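You operate a simulated robot arm through the tools that you are given. There is no shell and no other tool.

The job below is to be done with a simulated robot arm. You get a single attempt, and the scene is never put back.

Task
Clear winder A's top guides: tension down to 20 cN, disc into the dispenser, eye into the tray.
Fine: slacken before the arm swings aside; stand the eye up; leave the arm aside and the knob at free.

The check looks at the end state, three seconds after you hand in, the way a careful person would. Anything else that was tipped, shoved, dropped, spilled or broken makes it a failure.

Robot
A 7-joint arm with a two-finger parallel gripper, fixed in place. Base frame: the origin is on the floor under the middle of its stand, x ahead of it, y to its left, z up; the work surface is at about z = 1040. Lengths are in mm, angles in degrees, forces in N, time in s.
With the tool pointing down near the work surface it reaches from about 120 to 660 mm from the base axis. Its first joint turns from -66.0 to 66.0 degrees. Payload 2.4 kg.
The tool frame sits at the grasp point between the pads (the TCP): z along the fingers, y along the line on which they close. The tips reach 30 mm beyond it. Largest opening 94 mm; finger width 28, thickness 10; the body of the gripper, 50 by 96 mm, starts 55 mm behind the TCP.
Orientation is that of the tool frame in the base frame, as a unit quaternion [x, y, z, w]. With the fingers straight down and closing along the base's y, the tool's x points along the base's -x, its y along +y and its z along -z.

Tools
- The arm moves only by the tool step_arm. Its argument "deltas" is one flat list of numbers, 7 for each row, row after row: the gripper command, from -1 (shut) to 1 (fully open), values between in proportion, then the shift along the base's x, y, z in units of 150 mm (1.0 is 150 mm), then the turn, a rotation vector about the base's x, y, z in units of 45 degrees (1.0 is 45 degrees). In form: [gripper, x, y, z, rx, ry, rz, gripper, x, y, z, rx, ry, rz, ...]. A call has 1 to 20 rows; each row is the pose to reach, as a shift and turn from the pose commanded when the call began. A call with a number of a shift or a turn outside -1 to 1 is refused whole. Rows are played at 5 a second. More than 50 mm and 8.6 degrees between two rows, or a gripper value outside its range, and nothing of the call is played. Where a pose cannot be reached the arm comes as near as it can. A force on the tool above 40 N (or 10 N above the force at the start of the call, whichever is more), or a blocked arm, ends the call early, and 0.2 s more pass. The fingers move at their own pace (about 153 mm/s each) and stop on an object; they squeeze with about 21 N. The grip force told is the motor's: it shows also when the fingers shut on nothing. Time passes only in rows, and 0.2 s behind the last, so rows that repeat a pose let the fingers close. The reply holds the time, the measured pose of the TCP, the force on the tool along the base axes, the opening and the grip force, in the units named above and with some noise, with the torque about the TCP (base axes, N m) and any sound that the robot's microphone picked up.
- Cameras (640 x 400 px; columns grow to the right, rows downward): "scene" is fixed at [32.5, 462.3, 1466.6]; the picture's right is [-0.82, -0.58, 0.00], its down [-0.20, 0.29, -0.94] and it looks along [0.54, -0.77, -0.35] (base axes); focal length 352 px, centre (320, 200). "wrist" rides on the gripper at [76, 14, -102] in the tool frame; the picture's right is [-0.18, 0.98, 0.00], its down [-0.75, -0.14, -0.64] and it looks along [-0.63, -0.12, 0.77] (tool axes); focal length 243 px, centre (320, 200). There is no depth. A picture from a camera that has moved, and an enlarged one, comes with that camera's place and axes in the base frame and with its lens.
- get_image(camera): a new picture of that camera. It takes no simulated time.
- close_up(camera, box): a new picture of the part [left, top, right, bottom] of that camera's present view, enlarged. It takes no simulated time.
- hand_in(): hands the job in; it is judged then, once.

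Nothing tells you positions but the pictures and the camera data. Unless the task says otherwise, let go and move clear before handing in.

The tools are called after "Request:" as name(argument=value, ...) on one line, values as JSON. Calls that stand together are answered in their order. step_arm: Moves the arm, as the interface text tells. Its arguments: {"type":"object","properties":{"deltas":{"type":"array"}},"required":["deltas"]} The other tools are called the same way: get_image (camera) takes a picture; close_up (camera, box) takes an enlarged picture of a part of a camera's view; hand_in () hands the job in.

At the start:

```text
time_s: 0.0
tcp_pos: [443.1, -6.0, 1295.0]
tcp_rot: [0.0, 1.0, -0.001, 0.0]
contact_force: [0.6, 0.1, -0.5]
torque: [0.01, 0.0, 0.0]
opening: 94.3
finger_force: 0.0
```

scene: 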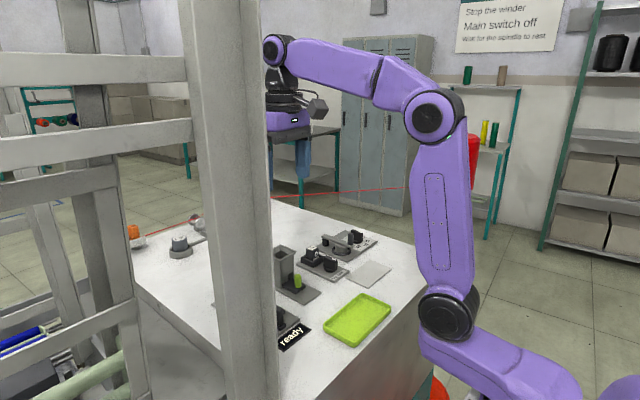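
wrist: 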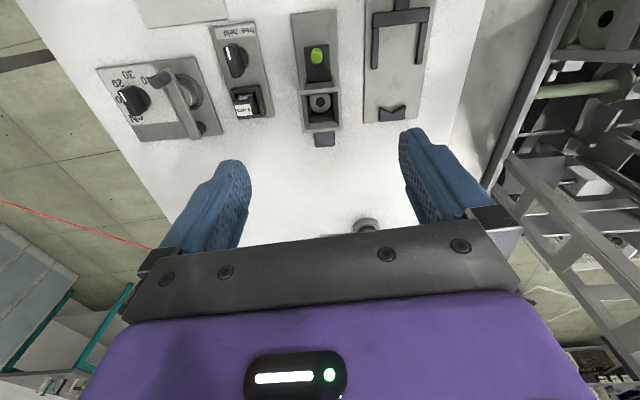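

I see a white bench with several devices: a tension dial plate with a swing arm, a plate with a "free/held" knob and a display, a dispenser with a green button, a fork-like holder, and a green tray. Next I take enlarged pictures to read the labels.

Request:
close_up(camera="wrist", box=[80, 0, 280, 150])

Request:
close_up(camera="wrist", box=[270, 0, 470, 150])

Request:
close_up(camera="scene", box=[260, 210, 420, 350])

Request:
close_up(camera="scene", box=[110, 200, 270, 350])

Request:
get_image(camera="wrist")

```text
2.67 times, centred on (180, 75) of wrist
camera zoom: at [366.3, 7.1, 1397.4], right [0.18, 0.98, 0.0], down [0.75, -0.14, 0.64], along [0.63, -0.12, -0.77], focal length 647 px, centre (693, 533)
```

zoom: 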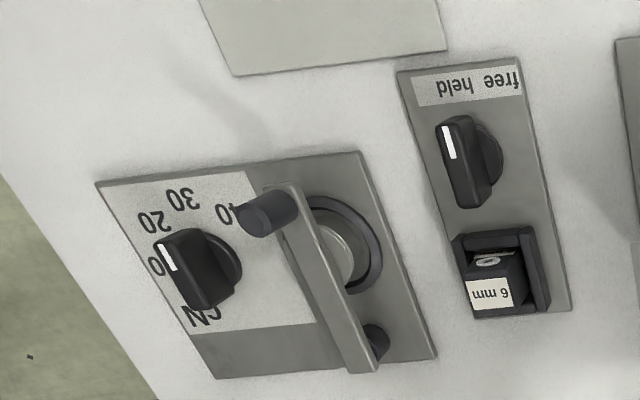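

```text
2.67 times, centred on (370, 75) of wrist
camera zoom: at [366.3, 7.1, 1397.4], right [0.18, 0.98, 0.0], down [0.75, -0.14, 0.64], along [0.63, -0.12, -0.77], focal length 647 px, centre (187, 533)
```

zoom: 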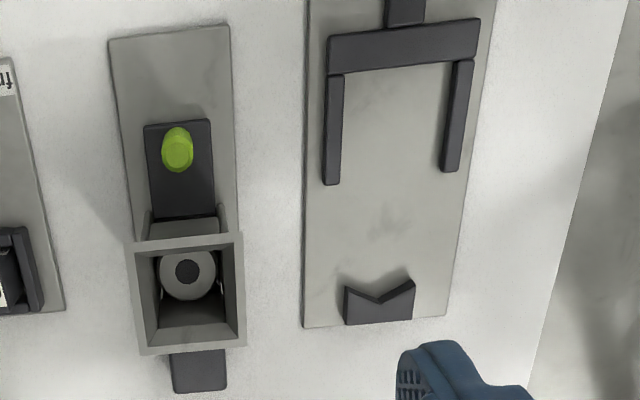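

```text
2.86 times, centred on (340, 280) of scene
camera zoom: at [32.5, 462.3, 1466.6], right [-0.82, -0.58, 0.0], down [-0.2, 0.29, -0.94], along [0.54, -0.77, -0.35], focal length 1005 px, centre (263, -29)
```

zoom: 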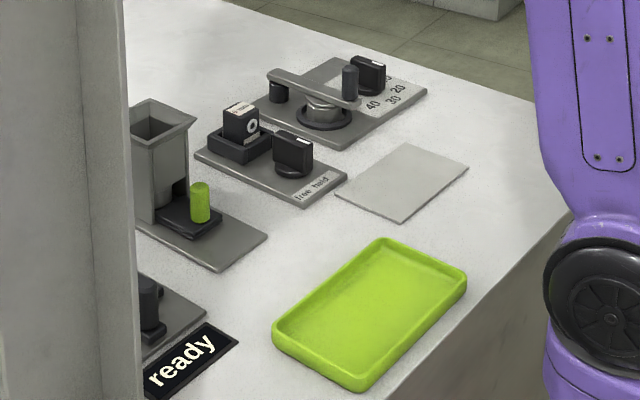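

```text
2.67 times, centred on (190, 275) of scene
camera zoom: at [32.5, 462.3, 1466.6], right [-0.82, -0.58, 0.0], down [-0.2, 0.29, -0.94], along [0.54, -0.77, -0.35], focal length 938 px, centre (667, 0)
```

zoom: 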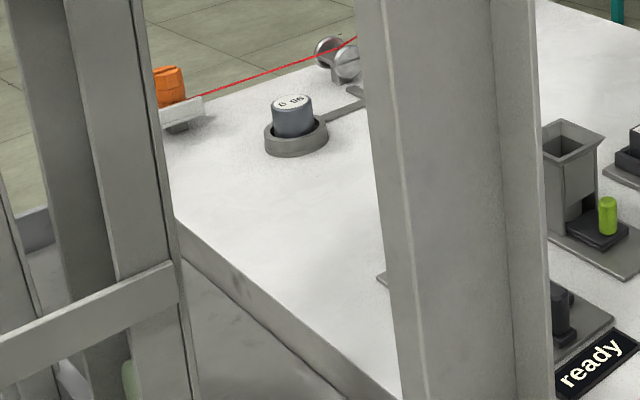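

```text
taken
camera wrist: at [366.3, 7.1, 1397.4], right [0.18, 0.98, 0.0], down [0.75, -0.14, 0.64], along [0.63, -0.12, -0.77], focal length 243 px, centre (320, 200)
```

wrist: 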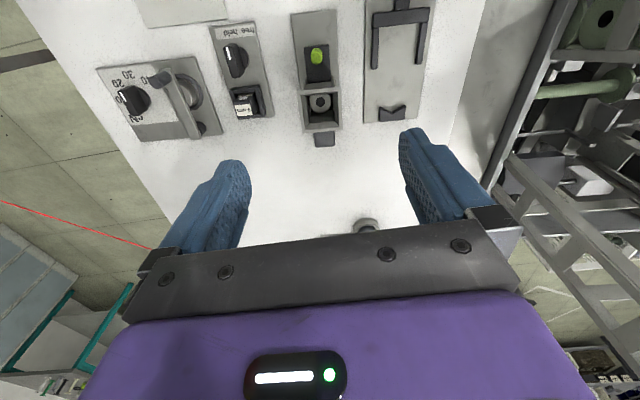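

The labels read upside down in the wrist view because it looks back over the bench. I take the dial and swing arm to be near (424, -251), the free/held knob near (407, -102), the eye near (454, -103), the chute near (461, -10) and the tray near (275, 2). Next I move the wrist camera over the dial to read it.

Request:
step_arm(deltas=[1, -0.15, -0.25, -0.1, 0, 0, 0, 1, -0.3, -0.5, -0.2, 0, 0, 0, 1, -0.45, -0.75, -0.3, 0, 0, 0, 1, -0.6, -1.0, -0.4, 0, 0, 0])

Request:
get_image(camera="wrist")

Request:
get_image(camera="scene")

```text
time_s: 1.0
tcp_pos: [352.4, -156.9, 1233.8]
tcp_rot: [0.0, 1.0, 0.0, 0.0]
contact_force: [0.2, -0.5, 0.2]
torque: [-0.01, 0.0, 0.01]
opening: 94.0
finger_force: 0.0
```

```text
taken
camera wrist: at [276.1, -143.7, 1337.6], right [0.18, 0.98, 0.0], down [0.75, -0.14, 0.64], along [0.63, -0.12, -0.77], focal length 243 px, centre (320, 200)
```

wrist: 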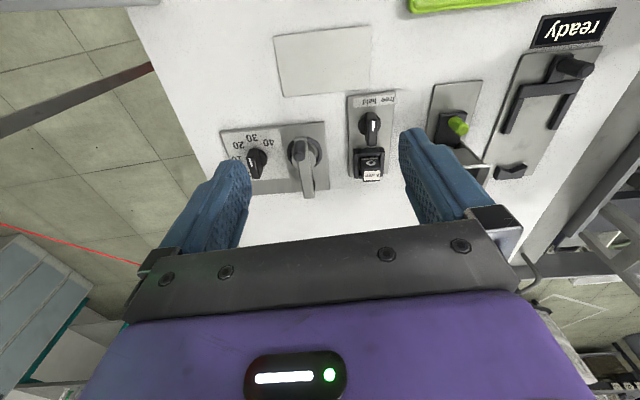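

```text
taken
```

scene: 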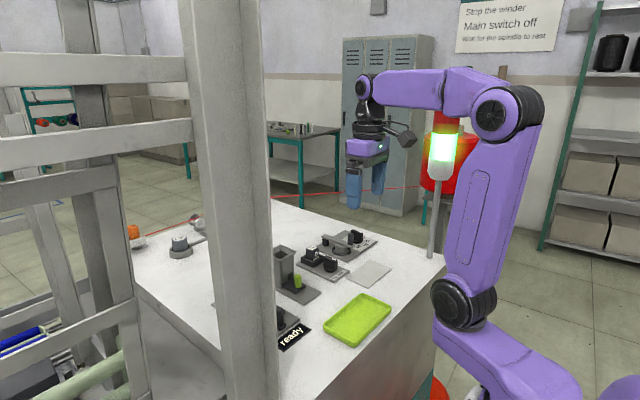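

A signal lamp and a wall notice came into view, and a second bench sits behind. I zoom in on the notice, the lamp, the dial and the lever before touching anything.

Request:
close_up(camera="scene", box=[440, 0, 570, 60])

Request:
close_up(camera="scene", box=[390, 110, 480, 270])

Request:
close_up(camera="wrist", box=[210, 110, 340, 210])

Request:
close_up(camera="wrist", box=[330, 80, 410, 200])

Request:
close_up(camera="wrist", box=[420, 0, 640, 190])

Request:
close_up(camera="scene", box=[260, 110, 350, 170])

```text
4.92 times, centred on (505, 30) of scene
camera zoom: at [32.5, 462.3, 1466.6], right [-0.82, -0.58, 0.0], down [-0.2, 0.29, -0.94], along [0.54, -0.77, -0.35], focal length 1731 px, centre (-591, 1037)
```

zoom: 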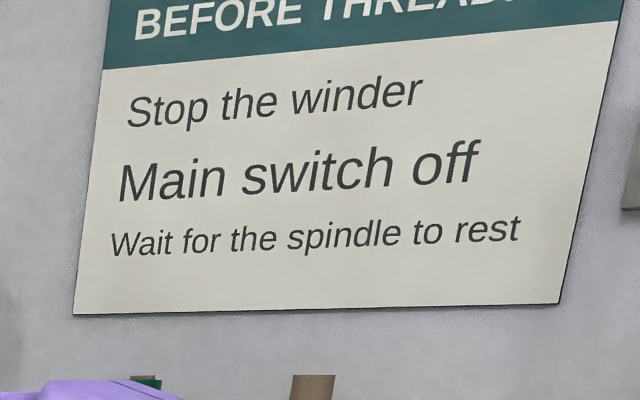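

```text
2.50 times, centred on (435, 190) of scene
camera zoom: at [32.5, 462.3, 1466.6], right [-0.82, -0.58, 0.0], down [-0.2, 0.29, -0.94], along [0.54, -0.77, -0.35], focal length 879 px, centre (32, 225)
```

zoom: 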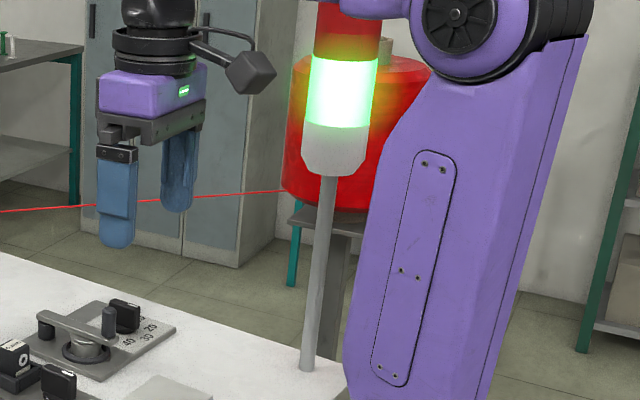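

```text
4.00 times, centred on (275, 160) of wrist
camera zoom: at [276.1, -143.7, 1337.6], right [0.18, 0.98, 0.0], down [0.75, -0.14, 0.64], along [0.63, -0.12, -0.77], focal length 970 px, centre (500, 360)
```

zoom: 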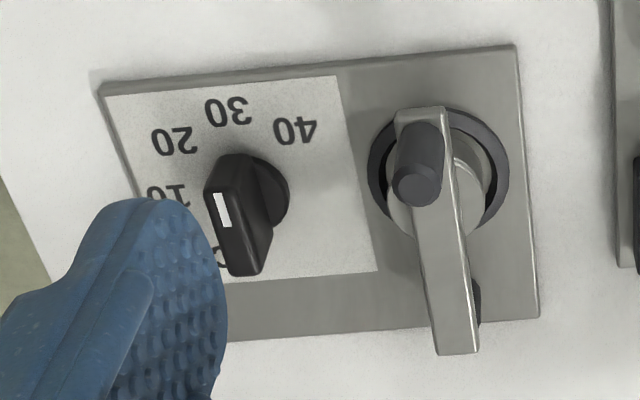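

```text
3.33 times, centred on (370, 140) of wrist
camera zoom: at [276.1, -143.7, 1337.6], right [0.18, 0.98, 0.0], down [0.75, -0.14, 0.64], along [0.63, -0.12, -0.77], focal length 809 px, centre (153, 400)
```

zoom: 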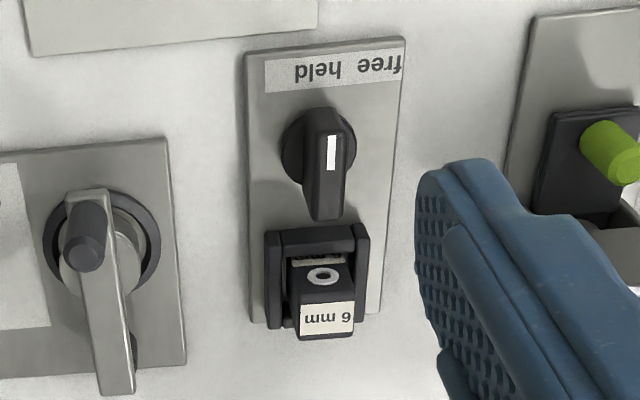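

```text
2.11 times, centred on (530, 95) of wrist
camera zoom: at [276.1, -143.7, 1337.6], right [0.18, 0.98, 0.0], down [0.75, -0.14, 0.64], along [0.63, -0.12, -0.77], focal length 511 px, centre (-122, 421)
```

zoom: 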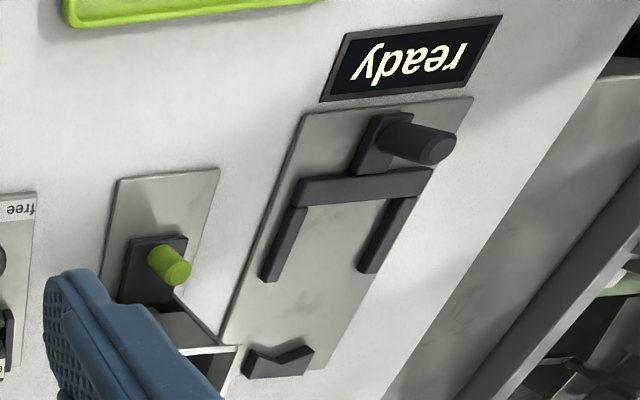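

```text
6.67 times, centred on (305, 140) of scene
camera zoom: at [32.5, 462.3, 1466.6], right [-0.82, -0.58, 0.0], down [-0.2, 0.29, -0.94], along [0.54, -0.77, -0.35], focal length 2344 px, centre (420, 600)
```

zoom: 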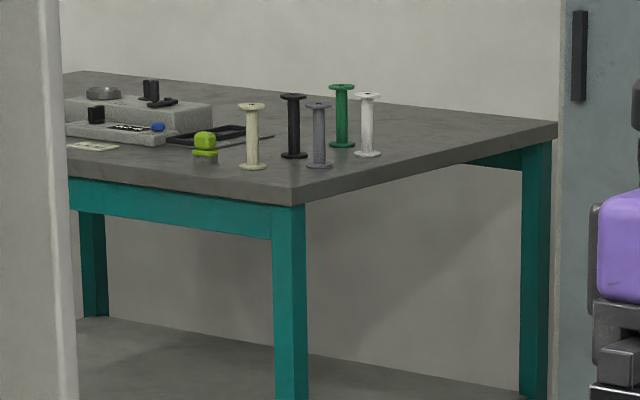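

The lamp is green and the display says "ready", so the winder reads as at rest. I now hold the camera nearly straight above the dial, then above the free/held knob, to read both without slant.

Request:
step_arm(deltas=[1, 0.19, -0.18, 0, 0, 0, 0, 1, 0.38, -0.36, 0, 0, 0, 0, 1, 0.57, -0.54, 0, 0, 0, 0, 1, 0.753, -0.72, 0, 0, 0, 0])

Request:
get_image(camera="wrist")

Request:
close_up(camera="wrist", box=[250, 0, 450, 120])

```text
time_s: 2.0
tcp_pos: [465.5, -265.4, 1235.6]
tcp_rot: [0.0, 1.0, 0.0, 0.001]
contact_force: [-0.3, 0.2, -0.5]
torque: [-0.03, 0.0, 0.0]
opening: 93.8
finger_force: 0.0
```

```text
taken
camera wrist: at [389.6, -251.6, 1338.0], right [0.18, 0.98, 0.0], down [0.75, -0.14, 0.64], along [0.63, -0.12, -0.77], focal length 243 px, centre (320, 200)
```

wrist: 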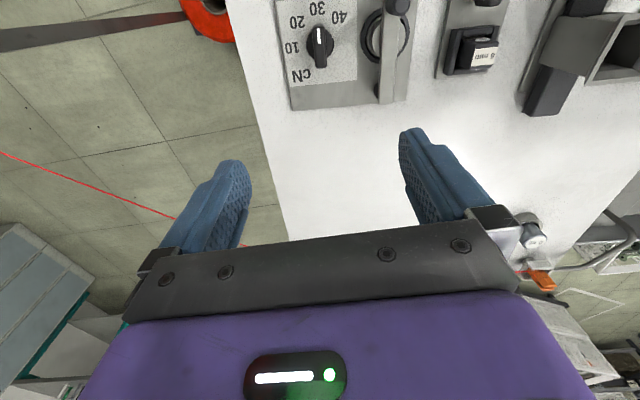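

```text
3.20 times, centred on (350, 60) of wrist
camera zoom: at [389.6, -251.6, 1338.0], right [0.18, 0.98, 0.0], down [0.75, -0.14, 0.64], along [0.63, -0.12, -0.77], focal length 776 px, centre (224, 648)
```

zoom: 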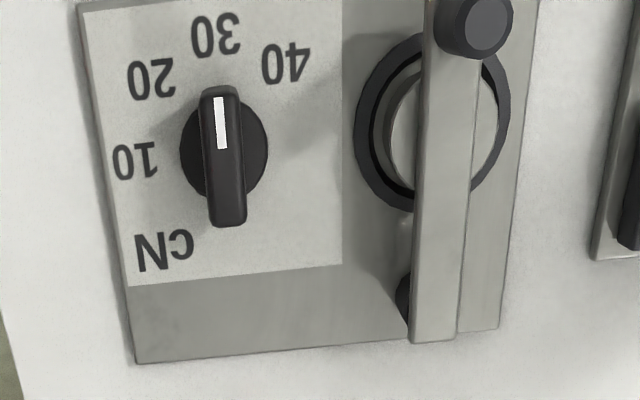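

The dial pointer stands at 30 and the knob centre is about (425, -259), with the labels spaced about 45° apart, so 20 is +45° seen from above. I look closer at the disc and swing arm, and move the camera over the free/held plate.

Request:
close_up(camera="scene", box=[300, 222, 390, 280])

Request:
step_arm(deltas=[1, -0.1, 0.25, 0, 0, 0, 0, 1, -0.2, 0.5, 0, 0, 0, 0, 1, -0.3, 0.75, 0, 0, 0, 0, 1, -0.3, 1.0, 0, 0, 0, 0])

Request:
get_image(camera="wrist")

Request:
close_up(camera="wrist", box=[250, 0, 450, 120])

Request:
close_up(camera="wrist", box=[80, 0, 280, 130])

```text
6.90 times, centred on (345, 251) of scene
camera zoom: at [32.5, 462.3, 1466.6], right [-0.82, -0.58, 0.0], down [-0.2, 0.29, -0.94], along [0.54, -0.77, -0.35], focal length 2425 px, centre (148, -152)
```

zoom: 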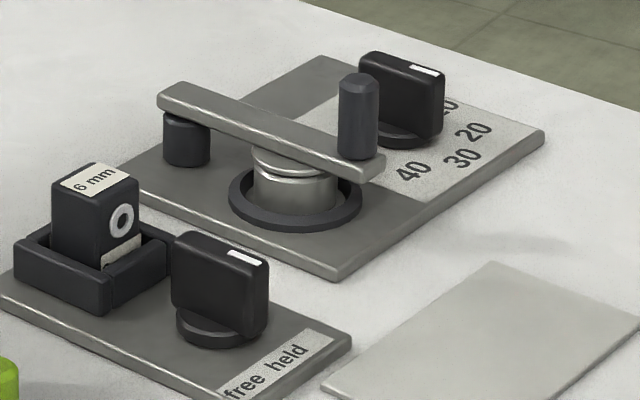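

```text
time_s: 3.0
tcp_pos: [420.9, -114.7, 1234.9]
tcp_rot: [0.0, 1.0, 0.0, 0.0]
contact_force: [0.4, 0.3, 0.4]
torque: [0.0, 0.0, 0.0]
opening: 94.1
finger_force: 0.1
```

```text
taken
camera wrist: at [343.7, -101.3, 1337.2], right [0.19, 0.98, 0.0], down [0.75, -0.14, 0.64], along [0.63, -0.12, -0.77], focal length 243 px, centre (320, 200)
```

wrist: 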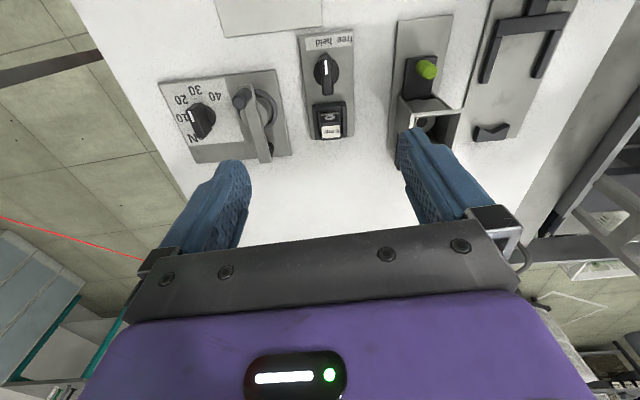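

```text
3.20 times, centred on (350, 60) of wrist
camera zoom: at [343.7, -101.3, 1337.2], right [0.19, 0.98, 0.0], down [0.75, -0.14, 0.64], along [0.63, -0.12, -0.77], focal length 776 px, centre (224, 648)
```

zoom: 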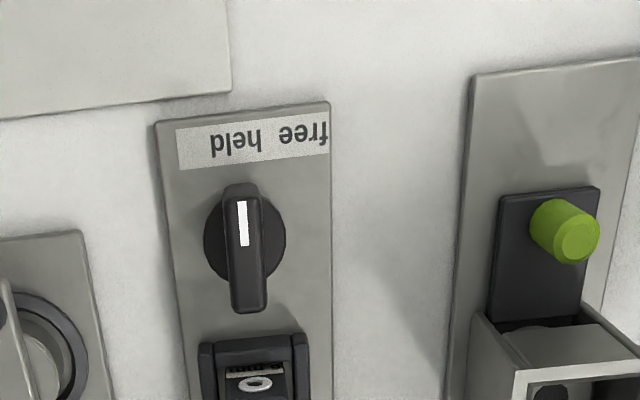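

```text
3.08 times, centred on (180, 65) of wrist
camera zoom: at [343.7, -101.3, 1337.2], right [0.19, 0.98, 0.0], down [0.75, -0.14, 0.64], along [0.63, -0.12, -0.77], focal length 746 px, centre (751, 615)
```

zoom: 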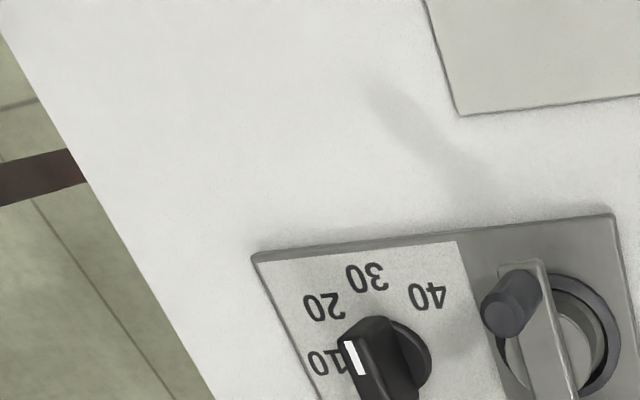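

The free/held pointer stands in line with "held", and "free" lies about 40–45° clockwise from there, seen from above. The swing arm pivots on a post near (480, -199) with its peg near (406, -192), so I check how much room the arm has between the disc and the eye's holder.

Request:
step_arm(deltas=[1, 0.25, -0.15, 0, 0, 0, 0, 1, 0.55, -0.3, 0, 0, 0, 0, 1, 0.55, -0.3, 0, 0, 0, 0])

Request:
get_image(camera="wrist")

Request:
close_up(camera="wrist", box=[200, 0, 440, 130])

```text
refused: row 2 steps farther than a row can; nothing moved
```

```text
taken
camera wrist: at [343.7, -101.3, 1337.2], right [0.19, 0.98, 0.0], down [0.75, -0.14, 0.64], along [0.63, -0.12, -0.77], focal length 243 px, centre (320, 200)
```

wrist: 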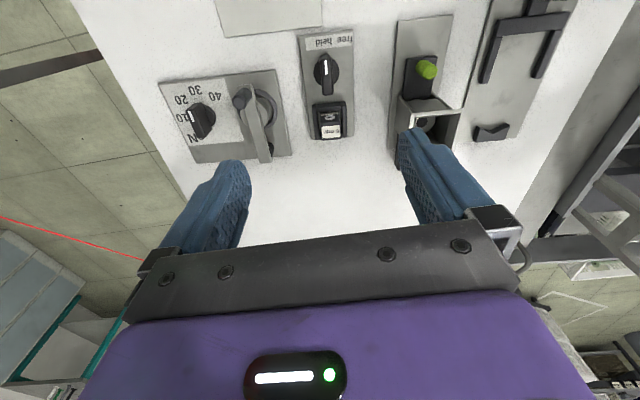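

```text
2.67 times, centred on (320, 65) of wrist
camera zoom: at [343.7, -101.3, 1337.2], right [0.19, 0.98, 0.0], down [0.75, -0.14, 0.64], along [0.63, -0.12, -0.77], focal length 647 px, centre (320, 560)
```

zoom: 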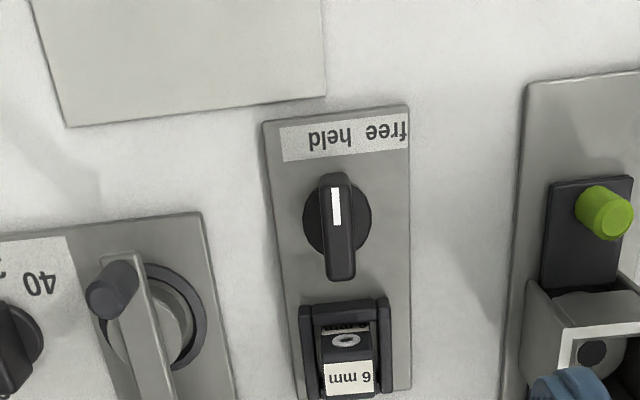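

The move was refused because one step was too long. I repeat it with smaller steps to see the arm and the eye's holder from above.

Request:
step_arm(deltas=[1, 0.2, -0.1, 0, 0, 0, 0, 1, 0.4, -0.2, 0, 0, 0, 0, 1, 0.55, -0.3, 0, 0, 0, 0])

Request:
get_image(camera="wrist")

Request:
close_up(camera="wrist", box=[200, 0, 440, 130])

```text
time_s: 3.8
tcp_pos: [503.2, -160.3, 1234.1]
tcp_rot: [0.0, 1.0, 0.0, -0.001]
contact_force: [0.1, -0.3, 0.5]
torque: [0.02, 0.02, -0.02]
opening: 94.1
finger_force: 0.0
```

```text
taken
camera wrist: at [426.4, -145.7, 1336.5], right [0.18, 0.98, 0.0], down [0.75, -0.14, 0.64], along [0.63, -0.12, -0.77], focal length 243 px, centre (320, 200)
```

wrist: 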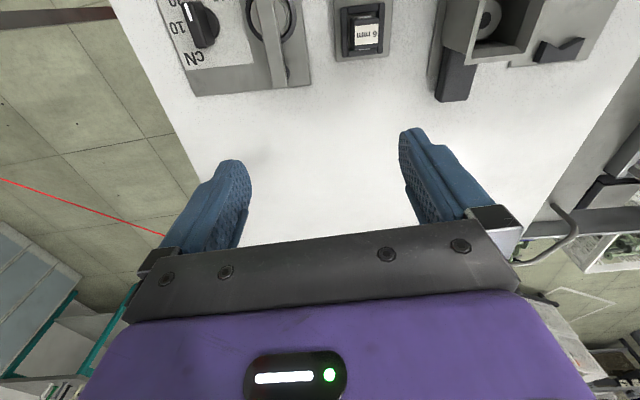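

```text
2.67 times, centred on (320, 65) of wrist
camera zoom: at [426.4, -145.7, 1336.5], right [0.18, 0.98, 0.0], down [0.75, -0.14, 0.64], along [0.63, -0.12, -0.77], focal length 647 px, centre (320, 560)
```

zoom: 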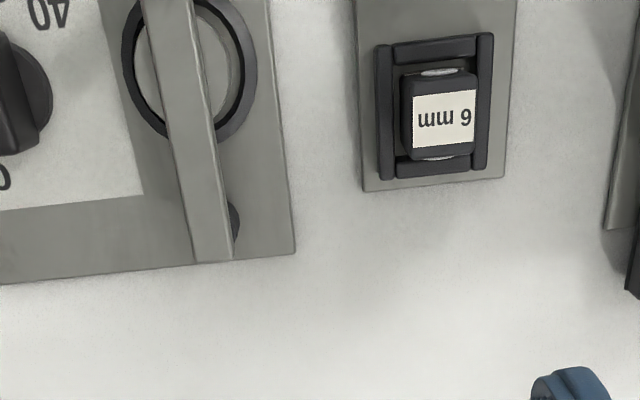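

The arm's tip (top about z 1074) would sweep over the eye block (top about z 1079), so the eye has to come out before the arm swings. I start with the free/held knob at about (405, -107), hovering above it with a partly open gripper to check alignment.

Request:
step_arm(deltas=[-0.1, -0.22, 0.116, -0.1, 0, 0, -0.044, -0.1, -0.44, 0.233, -0.2, 0, 0, -0.088, -0.1, -0.657, 0.349, -0.3, 0, 0, -0.131, -0.1, -0.657, 0.349, -0.567, 0, 0, -0.131, -0.1, -0.657, 0.349, -0.567, 0, 0, -0.131])

Request:
get_image(camera="wrist")

Request:
close_up(camera="wrist", box=[220, 60, 420, 200])

Request:
close_up(camera="scene", box=[280, 190, 420, 290])

```text
time_s: 5.0
tcp_pos: [403.9, -108.0, 1149.4]
tcp_rot: [0.051, 0.999, 0.0, 0.0]
contact_force: [0.2, 0.4, 0.4]
torque: [0.01, 0.0, -0.01]
opening: 42.2
finger_force: 0.1
```

```text
taken
camera wrist: at [329.3, -86.2, 1252.6], right [0.28, 0.96, 0.0], down [0.73, -0.22, 0.64], along [0.62, -0.18, -0.77], focal length 243 px, centre (320, 200)
```

wrist: 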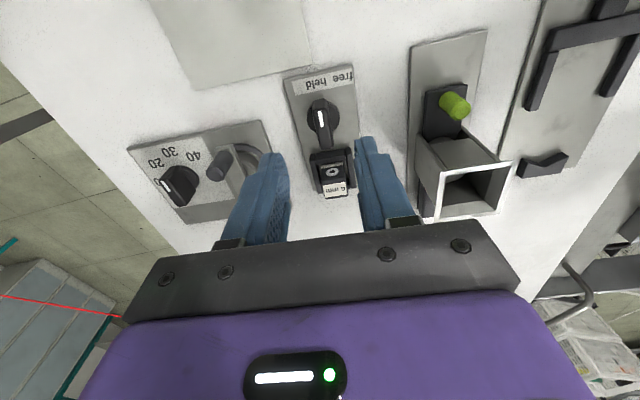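

```text
2.86 times, centred on (320, 130) of wrist
camera zoom: at [329.3, -86.2, 1252.6], right [0.28, 0.96, 0.0], down [0.73, -0.22, 0.64], along [0.62, -0.18, -0.77], focal length 693 px, centre (320, 400)
```

zoom: 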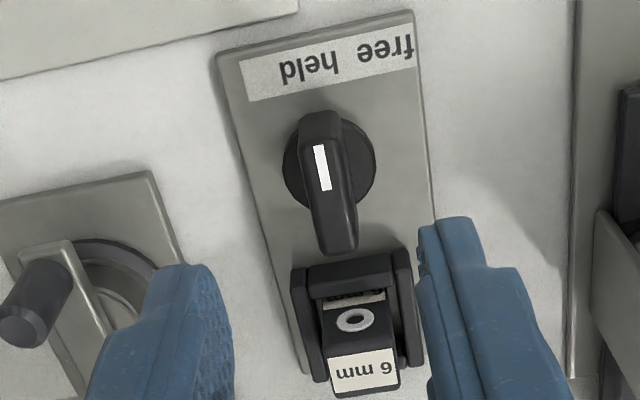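

```text
4.00 times, centred on (350, 240) of scene
camera zoom: at [32.5, 462.3, 1466.6], right [-0.82, -0.58, 0.0], down [-0.2, 0.29, -0.94], along [0.54, -0.77, -0.35], focal length 1407 px, centre (200, 40)
```

zoom: 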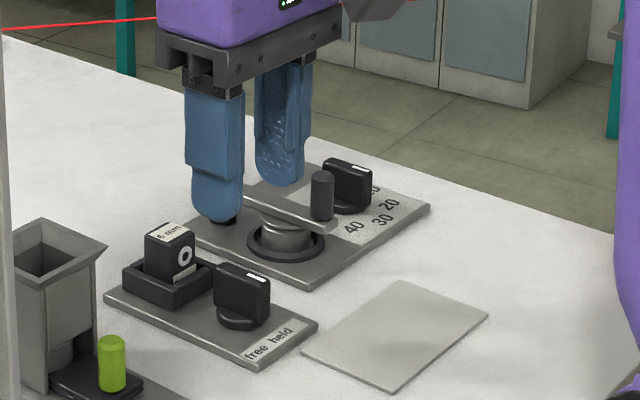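

The knob sits about 2 mm to the right of the gripper axis and its bar is parallel to the fingers. I correct by that amount, come down so the tips are at about z 1058, and close on the bar.

Request:
step_arm(deltas=[-0.1, 0.009, 0.013, -0.2, 0, 0, 0, -0.1, 0.009, 0.013, -0.35, 0, 0, 0, -0.1, 0.009, 0.013, -0.41, 0, 0, 0, -0.1, 0.009, 0.013, -0.41, 0, 0, 0])

Request:
get_image(camera="wrist")

Request:
close_up(camera="scene", box=[280, 190, 420, 290])

```text
time_s: 6.0
tcp_pos: [404.9, -105.4, 1087.7]
tcp_rot: [0.052, 0.999, 0.0, 0.0]
contact_force: [-0.2, 0.2, 0.3]
torque: [-0.02, 0.03, 0.03]
opening: 42.4
finger_force: 0.0
```

```text
taken
camera wrist: at [331.3, -84.5, 1190.7], right [0.28, 0.96, 0.0], down [0.73, -0.22, 0.64], along [0.62, -0.18, -0.77], focal length 243 px, centre (320, 200)
```

wrist: 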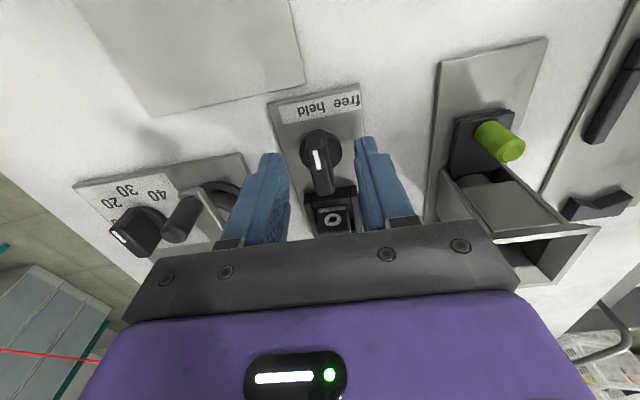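

```text
4.00 times, centred on (350, 240) of scene
camera zoom: at [32.5, 462.3, 1466.6], right [-0.82, -0.58, 0.0], down [-0.2, 0.29, -0.94], along [0.54, -0.77, -0.35], focal length 1407 px, centre (200, 40)
```

zoom: 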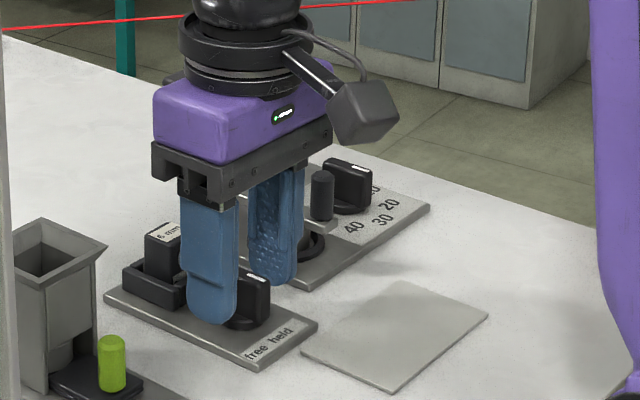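

The fingers stand either side of the free/held bar with the tips clear of the plate. I close on it.

Request:
step_arm(deltas=[-1, 0, 0, 0, 0, 0, 0, -1, 0, 0, 0, 0, 0, 0])

Request:
close_up(camera="wrist", box=[250, 80, 410, 240])

```text
time_s: 6.6
tcp_pos: [406.3, -105.5, 1088.4]
tcp_rot: [0.052, 0.999, 0.0, 0.0]
contact_force: [1.0, 2.9, -4.0]
torque: [-0.05, -0.58, 0.02]
opening: 11.7
finger_force: 45.3
```

```text
2.50 times, centred on (330, 160) of wrist
camera zoom: at [331.4, -84.1, 1190.8], right [0.28, 0.96, 0.0], down [0.73, -0.22, 0.64], along [0.62, -0.18, -0.77], focal length 606 px, centre (295, 300)
```

zoom: 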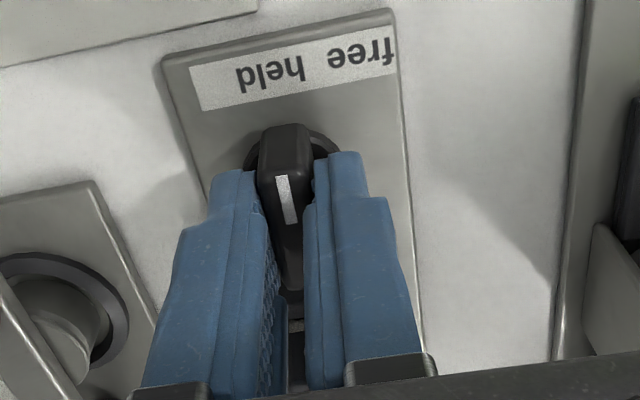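

The gripper holds the bar at 11.7 mm opening. I turn it clockwise (negative about z) towards "free" in small steps, 30° first, and check.

Request:
step_arm(deltas=[-1, 0, 0, 0, 0, 0, -0.167, -1, 0, 0, 0, 0, 0, -0.333, -1, 0, 0, 0, 0, 0, -0.5, -1, 0, 0, 0, 0, 0, -0.667, -1, 0, 0, 0, 0, 0, -0.667])

Request:
get_image(camera="wrist")

Request:
close_up(camera="scene", box=[280, 190, 420, 290])

```text
time_s: 7.8
tcp_pos: [405.7, -106.0, 1088.4]
tcp_rot: [0.309, 0.951, 0.0, 0.0]
contact_force: [1.4, 0.7, -13.0]
torque: [-0.6, -0.94, 0.02]
opening: 11.9
finger_force: 45.1
```

```text
taken
camera wrist: at [352.7, -49.6, 1190.8], right [0.73, 0.69, 0.0], down [0.53, -0.56, 0.64], along [0.44, -0.47, -0.77], focal length 243 px, centre (320, 200)
```

wrist: 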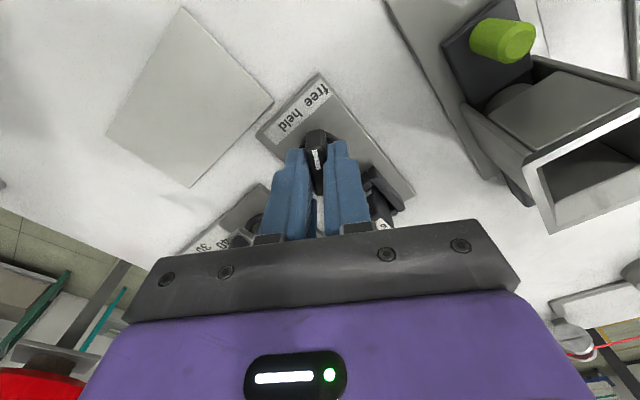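

```text
4.00 times, centred on (350, 240) of scene
camera zoom: at [32.7, 462.3, 1466.6], right [-0.82, -0.58, 0.0], down [-0.2, 0.29, -0.94], along [0.54, -0.77, -0.35], focal length 1407 px, centre (200, 40)
```

zoom: 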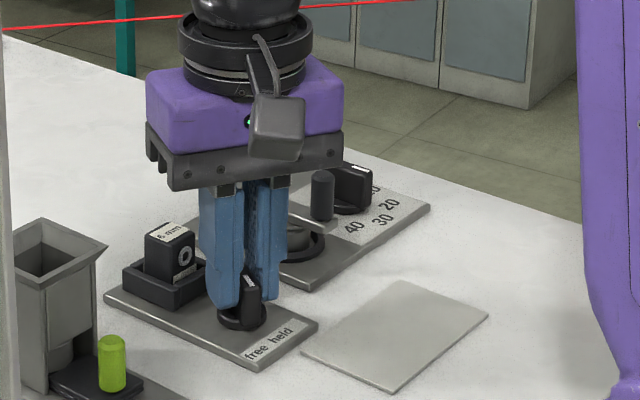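

The knob turns freely with almost no torque. I continue to 45° total and look at where the pointer stands.

Request:
step_arm(deltas=[-1, 0, 0, 0, 0, 0, -0.167, -1, 0, 0, 0, 0, 0, -0.333, -1, 0, 0, 0, 0, 0, -0.333])

Request:
get_image(camera="wrist")

Request:
close_up(camera="wrist", box=[220, 60, 420, 220])

Request:
close_up(camera="scene", box=[300, 220, 390, 290])

```text
time_s: 8.6
tcp_pos: [406.9, -105.4, 1088.3]
tcp_rot: [0.43, 0.903, 0.001, 0.0]
contact_force: [3.0, 0.3, -16.4]
torque: [-0.7, -0.7, -0.04]
opening: 11.5
finger_force: 45.2
```

```text
taken
camera wrist: at [369.1, -37.8, 1190.8], right [0.88, 0.48, 0.0], down [0.36, -0.67, 0.64], along [0.3, -0.56, -0.77], focal length 243 px, centre (320, 200)
```

wrist: 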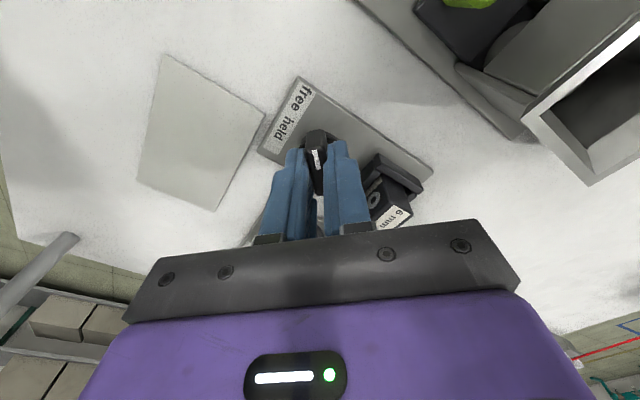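

```text
2.50 times, centred on (320, 140) of wrist
camera zoom: at [369.1, -37.8, 1190.8], right [0.88, 0.48, 0.0], down [0.36, -0.67, 0.64], along [0.3, -0.56, -0.77], focal length 606 px, centre (320, 350)
```

zoom: 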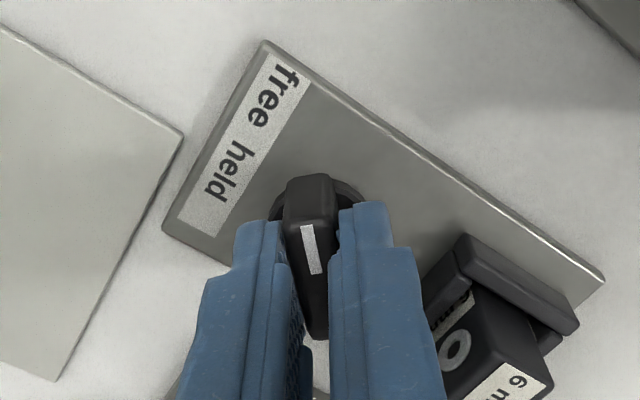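

```text
5.71 times, centred on (345, 255) of scene
camera zoom: at [32.8, 462.3, 1466.6], right [-0.82, -0.58, 0.0], down [-0.2, 0.29, -0.94], along [0.54, -0.77, -0.35], focal length 2009 px, centre (177, -114)
```

zoom: 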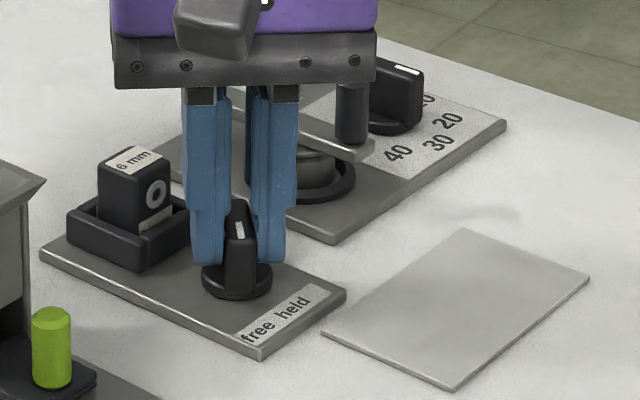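

The pointer has turned 45° and points at, or a few degrees past, the "free" label with no resistance yet. I feel carefully for an end stop with a few degrees more.

Request:
step_arm(deltas=[-1, 0, 0, 0, 0, 0, -0.06, -1, 0, 0, 0, 0, 0, -0.12, -1, 0, 0, 0, 0, 0, -0.12])

Request:
close_up(camera="wrist", box=[220, 60, 420, 220])

```text
time_s: 9.4
tcp_pos: [406.8, -104.6, 1088.6]
tcp_rot: [0.472, 0.882, 0.001, 0.001]
contact_force: [3.1, 1.8, -13.3]
torque: [-0.33, -0.37, 0.0]
opening: 11.8
finger_force: 44.9
```

```text
2.50 times, centred on (320, 140) of wrist
camera zoom: at [375.6, -34.7, 1190.9], right [0.92, 0.39, 0.0], down [0.3, -0.71, 0.64], along [0.25, -0.59, -0.77], focal length 606 px, centre (320, 350)
```

zoom: 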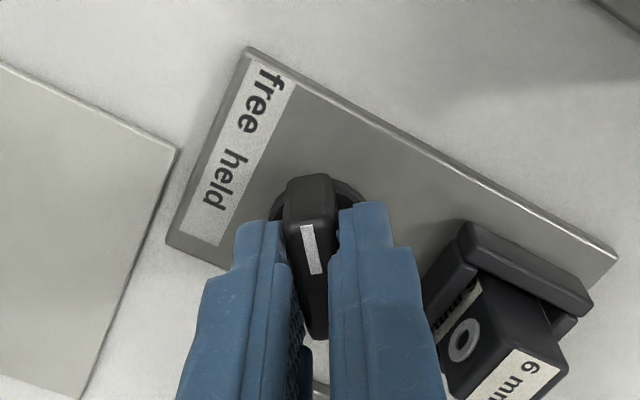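

No stop is felt at 50°, and by calculation the "free" label lies about 40–45° from "held". I turn back to about 44°, release, rise straight up and check the pointer from above.

Request:
step_arm(deltas=[-1, 0, 0, 0, 0, 0, 0.07, -1, 0, 0, 0, 0, 0, 0.135, -1, 0, 0, 0, 0, 0, 0.135, -0.1, 0, 0, 0, 0, 0, 0.135, -0.1, 0, 0, 0, 0, 0, 0.135, -0.1, 0, 0, 0.25, 0, 0, 0.135, -0.1, 0, 0, 0.5, 0, 0, 0.135, -0.1, 0, 0, 0.8, 0, 0, 0.135, -0.1, 0, 0, 0.8, 0, 0, 0.135])

Request:
get_image(camera="wrist")

Request:
close_up(camera="scene", box=[300, 220, 390, 290])

```text
time_s: 11.4
tcp_pos: [405.4, -106.8, 1209.6]
tcp_rot: [0.424, 0.906, -0.001, 0.0]
contact_force: [0.2, -0.5, 0.5]
torque: [0.01, -0.04, -0.02]
opening: 42.4
finger_force: 0.0
```

```text
taken
camera wrist: at [367.4, -39.5, 1311.8], right [0.87, 0.49, 0.0], down [0.37, -0.67, 0.64], along [0.31, -0.56, -0.77], focal length 243 px, centre (320, 200)
```

wrist: 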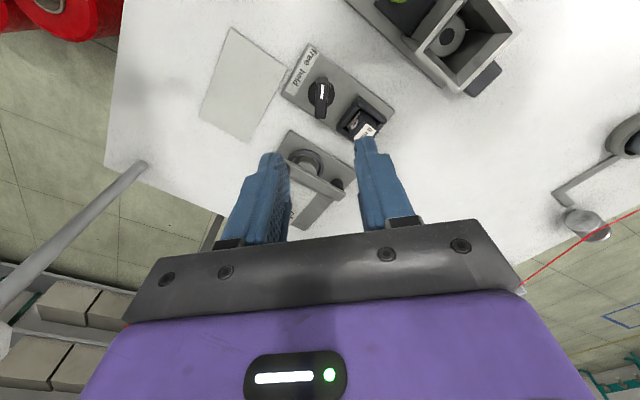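

```text
5.71 times, centred on (345, 255) of scene
camera zoom: at [32.5, 462.3, 1466.6], right [-0.82, -0.58, 0.0], down [-0.2, 0.29, -0.94], along [0.54, -0.77, -0.35], focal length 2009 px, centre (177, -114)
```

zoom: 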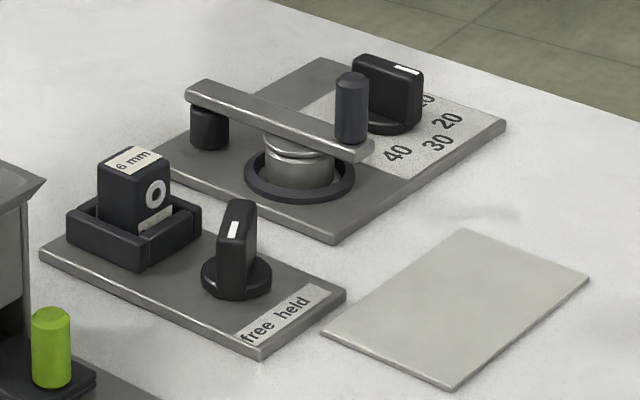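

The pointer now stands towards "free". Next is the eye block, about 22 mm square with its top near (459, -111, 1079); I hover over it with the fingers parallel to its sides and look.

Request:
step_arm(deltas=[-0.1, 0.05, 0, 0, 0, 0, 0.15, -0.1, 0.1, 0, 0, 0, 0, 0.3, -0.1, 0.16, -0.01, 0, 0, 0, 0.45, -0.1, 0.22, -0.02, 0, 0, 0, 0.6, -0.1, 0.28, -0.03, 0, 0, 0, 0.75, -0.1, 0.34, -0.03, -0.1, 0, 0, 0.9, -0.1, 0.36, -0.03, -0.25, 0, 0, 0.984, -0.1, 0.36, -0.03, -0.398, 0, 0, 0.984, -0.1, 0.36, -0.03, -0.398, 0, 0, 0.984])

Request:
get_image(camera="wrist")

Request:
close_up(camera="wrist", box=[220, 40, 420, 200])

```text
time_s: 13.4
tcp_pos: [458.9, -109.9, 1148.4]
tcp_rot: [0.052, 0.999, 0.001, -0.001]
contact_force: [-0.4, 0.3, -0.1]
torque: [0.0, -0.01, 0.03]
opening: 42.2
finger_force: 0.1
```

```text
taken
camera wrist: at [385.1, -88.1, 1251.0], right [0.28, 0.96, 0.0], down [0.73, -0.22, 0.64], along [0.62, -0.18, -0.77], focal length 243 px, centre (320, 200)
```

wrist: 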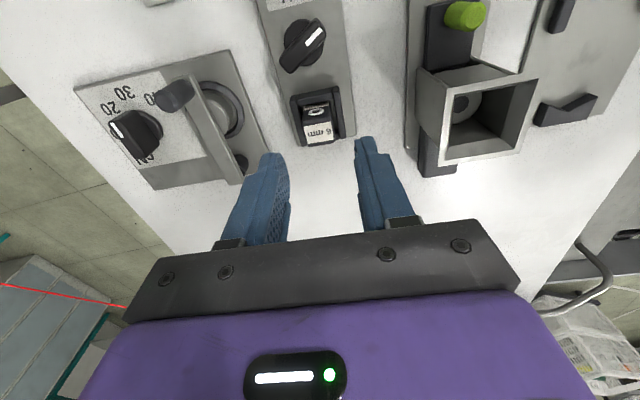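

```text
2.50 times, centred on (320, 120) of wrist
camera zoom: at [385.1, -88.1, 1251.0], right [0.28, 0.96, 0.0], down [0.73, -0.22, 0.64], along [0.62, -0.18, -0.77], focal length 606 px, centre (320, 400)
```

zoom: 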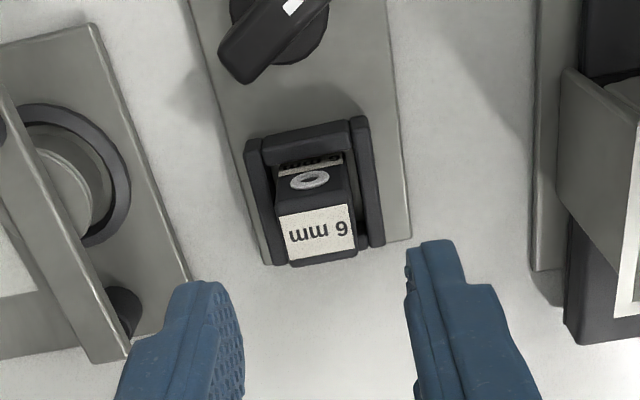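

The block is centred about 1.7 mm to -y of the gripper axis. I correct, go down to TCP z about 1091 so the tips stay above the holder walls, and close on the block.

Request:
step_arm(deltas=[-0.1, 0.004, -0.011, -0.2, 0, 0, 0, -0.1, 0.004, -0.011, -0.34, 0, 0, 0, -0.1, 0.004, -0.011, -0.387, 0, 0, 0, -0.1, 0.004, -0.011, -0.387, 0, 0, 0])

Request:
get_image(camera="wrist")

Request:
close_up(camera="scene", box=[280, 210, 390, 290])

```text
time_s: 14.4
tcp_pos: [460.2, -111.9, 1090.4]
tcp_rot: [0.052, 0.999, 0.0, 0.0]
contact_force: [-0.2, 0.8, -0.2]
torque: [-0.02, -0.01, 0.02]
opening: 42.5
finger_force: 0.1
```

```text
taken
camera wrist: at [385.9, -89.8, 1192.7], right [0.29, 0.96, 0.0], down [0.73, -0.22, 0.64], along [0.62, -0.18, -0.77], focal length 243 px, centre (320, 200)
```

wrist: 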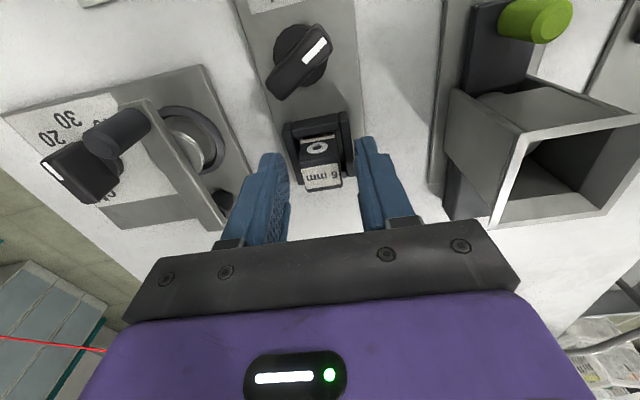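

```text
5.00 times, centred on (335, 250) of scene
camera zoom: at [32.5, 462.3, 1466.6], right [-0.82, -0.58, 0.0], down [-0.2, 0.29, -0.94], along [0.54, -0.77, -0.35], focal length 1758 px, centre (245, -50)
```

zoom: 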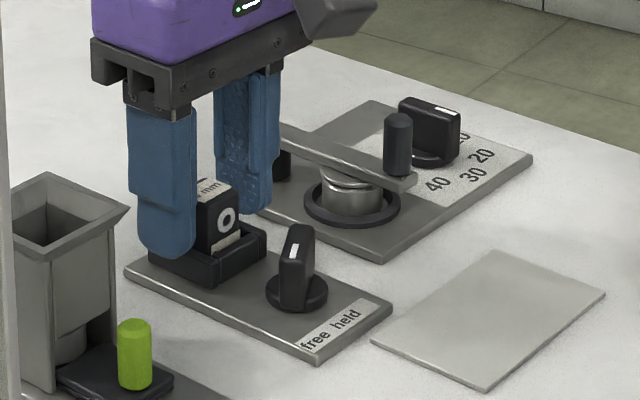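

The fingers straddle the block. I close on it and raise it only 6 mm first, to feel whether it is free.

Request:
step_arm(deltas=[-1, 0, 0, 0, 0, 0, 0, -1, 0, 0, 0, 0, 0, 0, -1, 0, 0, 0, 0, 0, 0])

Request:
step_arm(deltas=[-1, 0, 0, 0.02, 0, 0, 0, -1, 0, 0, 0.04, 0, 0, 0, -1, 0, 0, 0.04, 0, 0, 0])

Request:
close_up(camera="scene", box=[280, 210, 390, 290])

Request:
close_up(camera="wrist", box=[240, 80, 400, 220])

```text
time_s: 15.2
tcp_pos: [460.6, -111.8, 1090.1]
tcp_rot: [0.052, 0.999, 0.0, 0.0]
contact_force: [-0.3, 0.3, 0.0]
torque: [0.03, -0.01, 0.0]
opening: 20.9
finger_force: 21.4
```

```text
time_s: 16.0
tcp_pos: [460.3, -112.3, 1096.7]
tcp_rot: [0.053, 0.999, -0.001, 0.0]
contact_force: [-0.4, -0.5, -0.5]
torque: [0.03, -0.03, 0.0]
opening: 20.7
finger_force: 20.8
```

```text
5.00 times, centred on (335, 250) of scene
camera zoom: at [32.6, 462.3, 1466.6], right [-0.82, -0.58, 0.0], down [-0.2, 0.29, -0.94], along [0.54, -0.77, -0.35], focal length 1758 px, centre (245, -50)
```

zoom: 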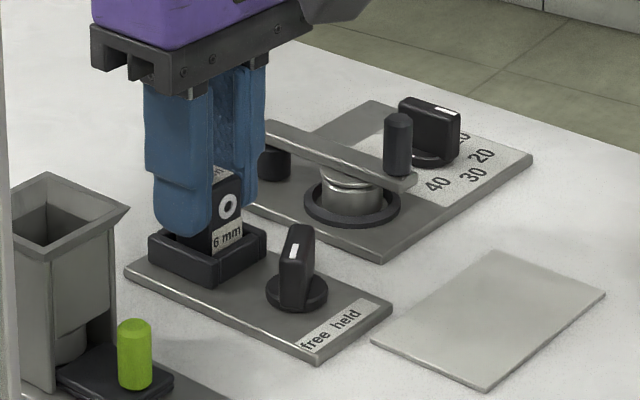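

```text
2.86 times, centred on (320, 150) of wrist
camera zoom: at [386.0, -90.0, 1199.3], right [0.29, 0.96, 0.0], down [0.73, -0.22, 0.64], along [0.62, -0.18, -0.77], focal length 693 px, centre (320, 343)
```

zoom: 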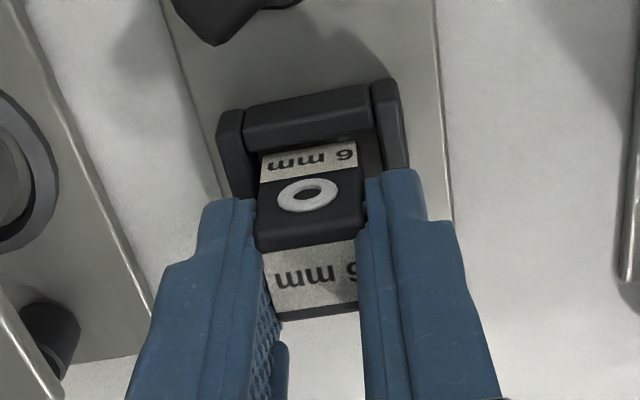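

The eye is free: it rose 6 mm with no pull. I lift it well clear and move towards the tray, stopping where the camera can see the tray from above.

Request:
step_arm(deltas=[-1, 0, 0, 0.2, 0, 0, 0, -1, 0, 0, 0.45, 0, 0, 0, -1, 0, 0, 0.7, 0, 0, 0, -1, -0.2, 0.15, 0.7, 0, 0, 0.04, -1, -0.4, 0.3, 0.7, 0, 0, 0.08, -1, -0.6, 0.45, 0.7, 0, 0, 0.131, -1, -0.6, 0.45, 0.7, 0, 0, 0.131])

Request:
get_image(camera="wrist")

Request:
get_image(camera="scene")

```text
time_s: 17.6
tcp_pos: [370.9, -44.0, 1201.7]
tcp_rot: [-0.001, 1.0, 0.0, 0.0]
contact_force: [0.1, -0.9, -0.2]
torque: [0.01, 0.03, 0.0]
opening: 20.8
finger_force: 20.7
```

```text
taken
camera wrist: at [294.6, -29.3, 1304.6], right [0.18, 0.98, 0.0], down [0.75, -0.14, 0.64], along [0.63, -0.12, -0.77], focal length 243 px, centre (320, 200)
```

wrist: 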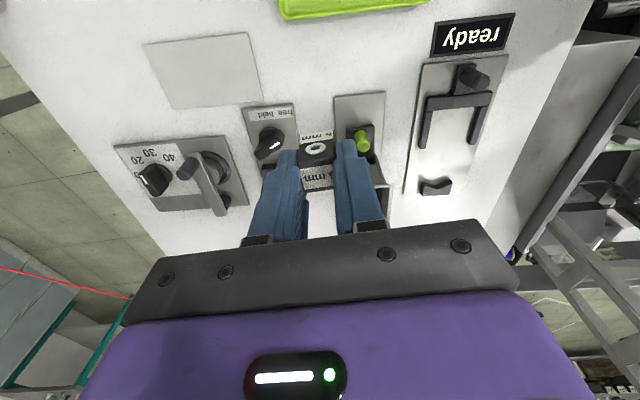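

```text
taken
```

scene: 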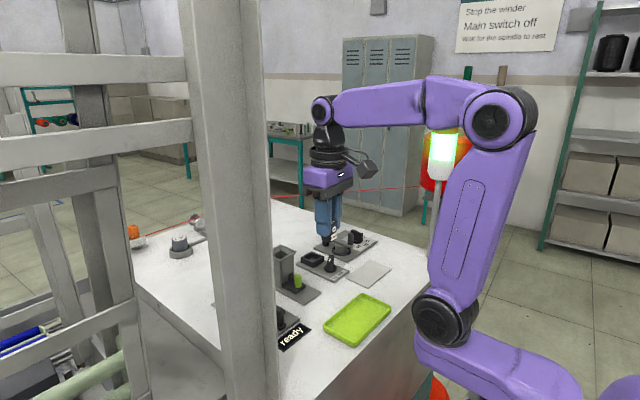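

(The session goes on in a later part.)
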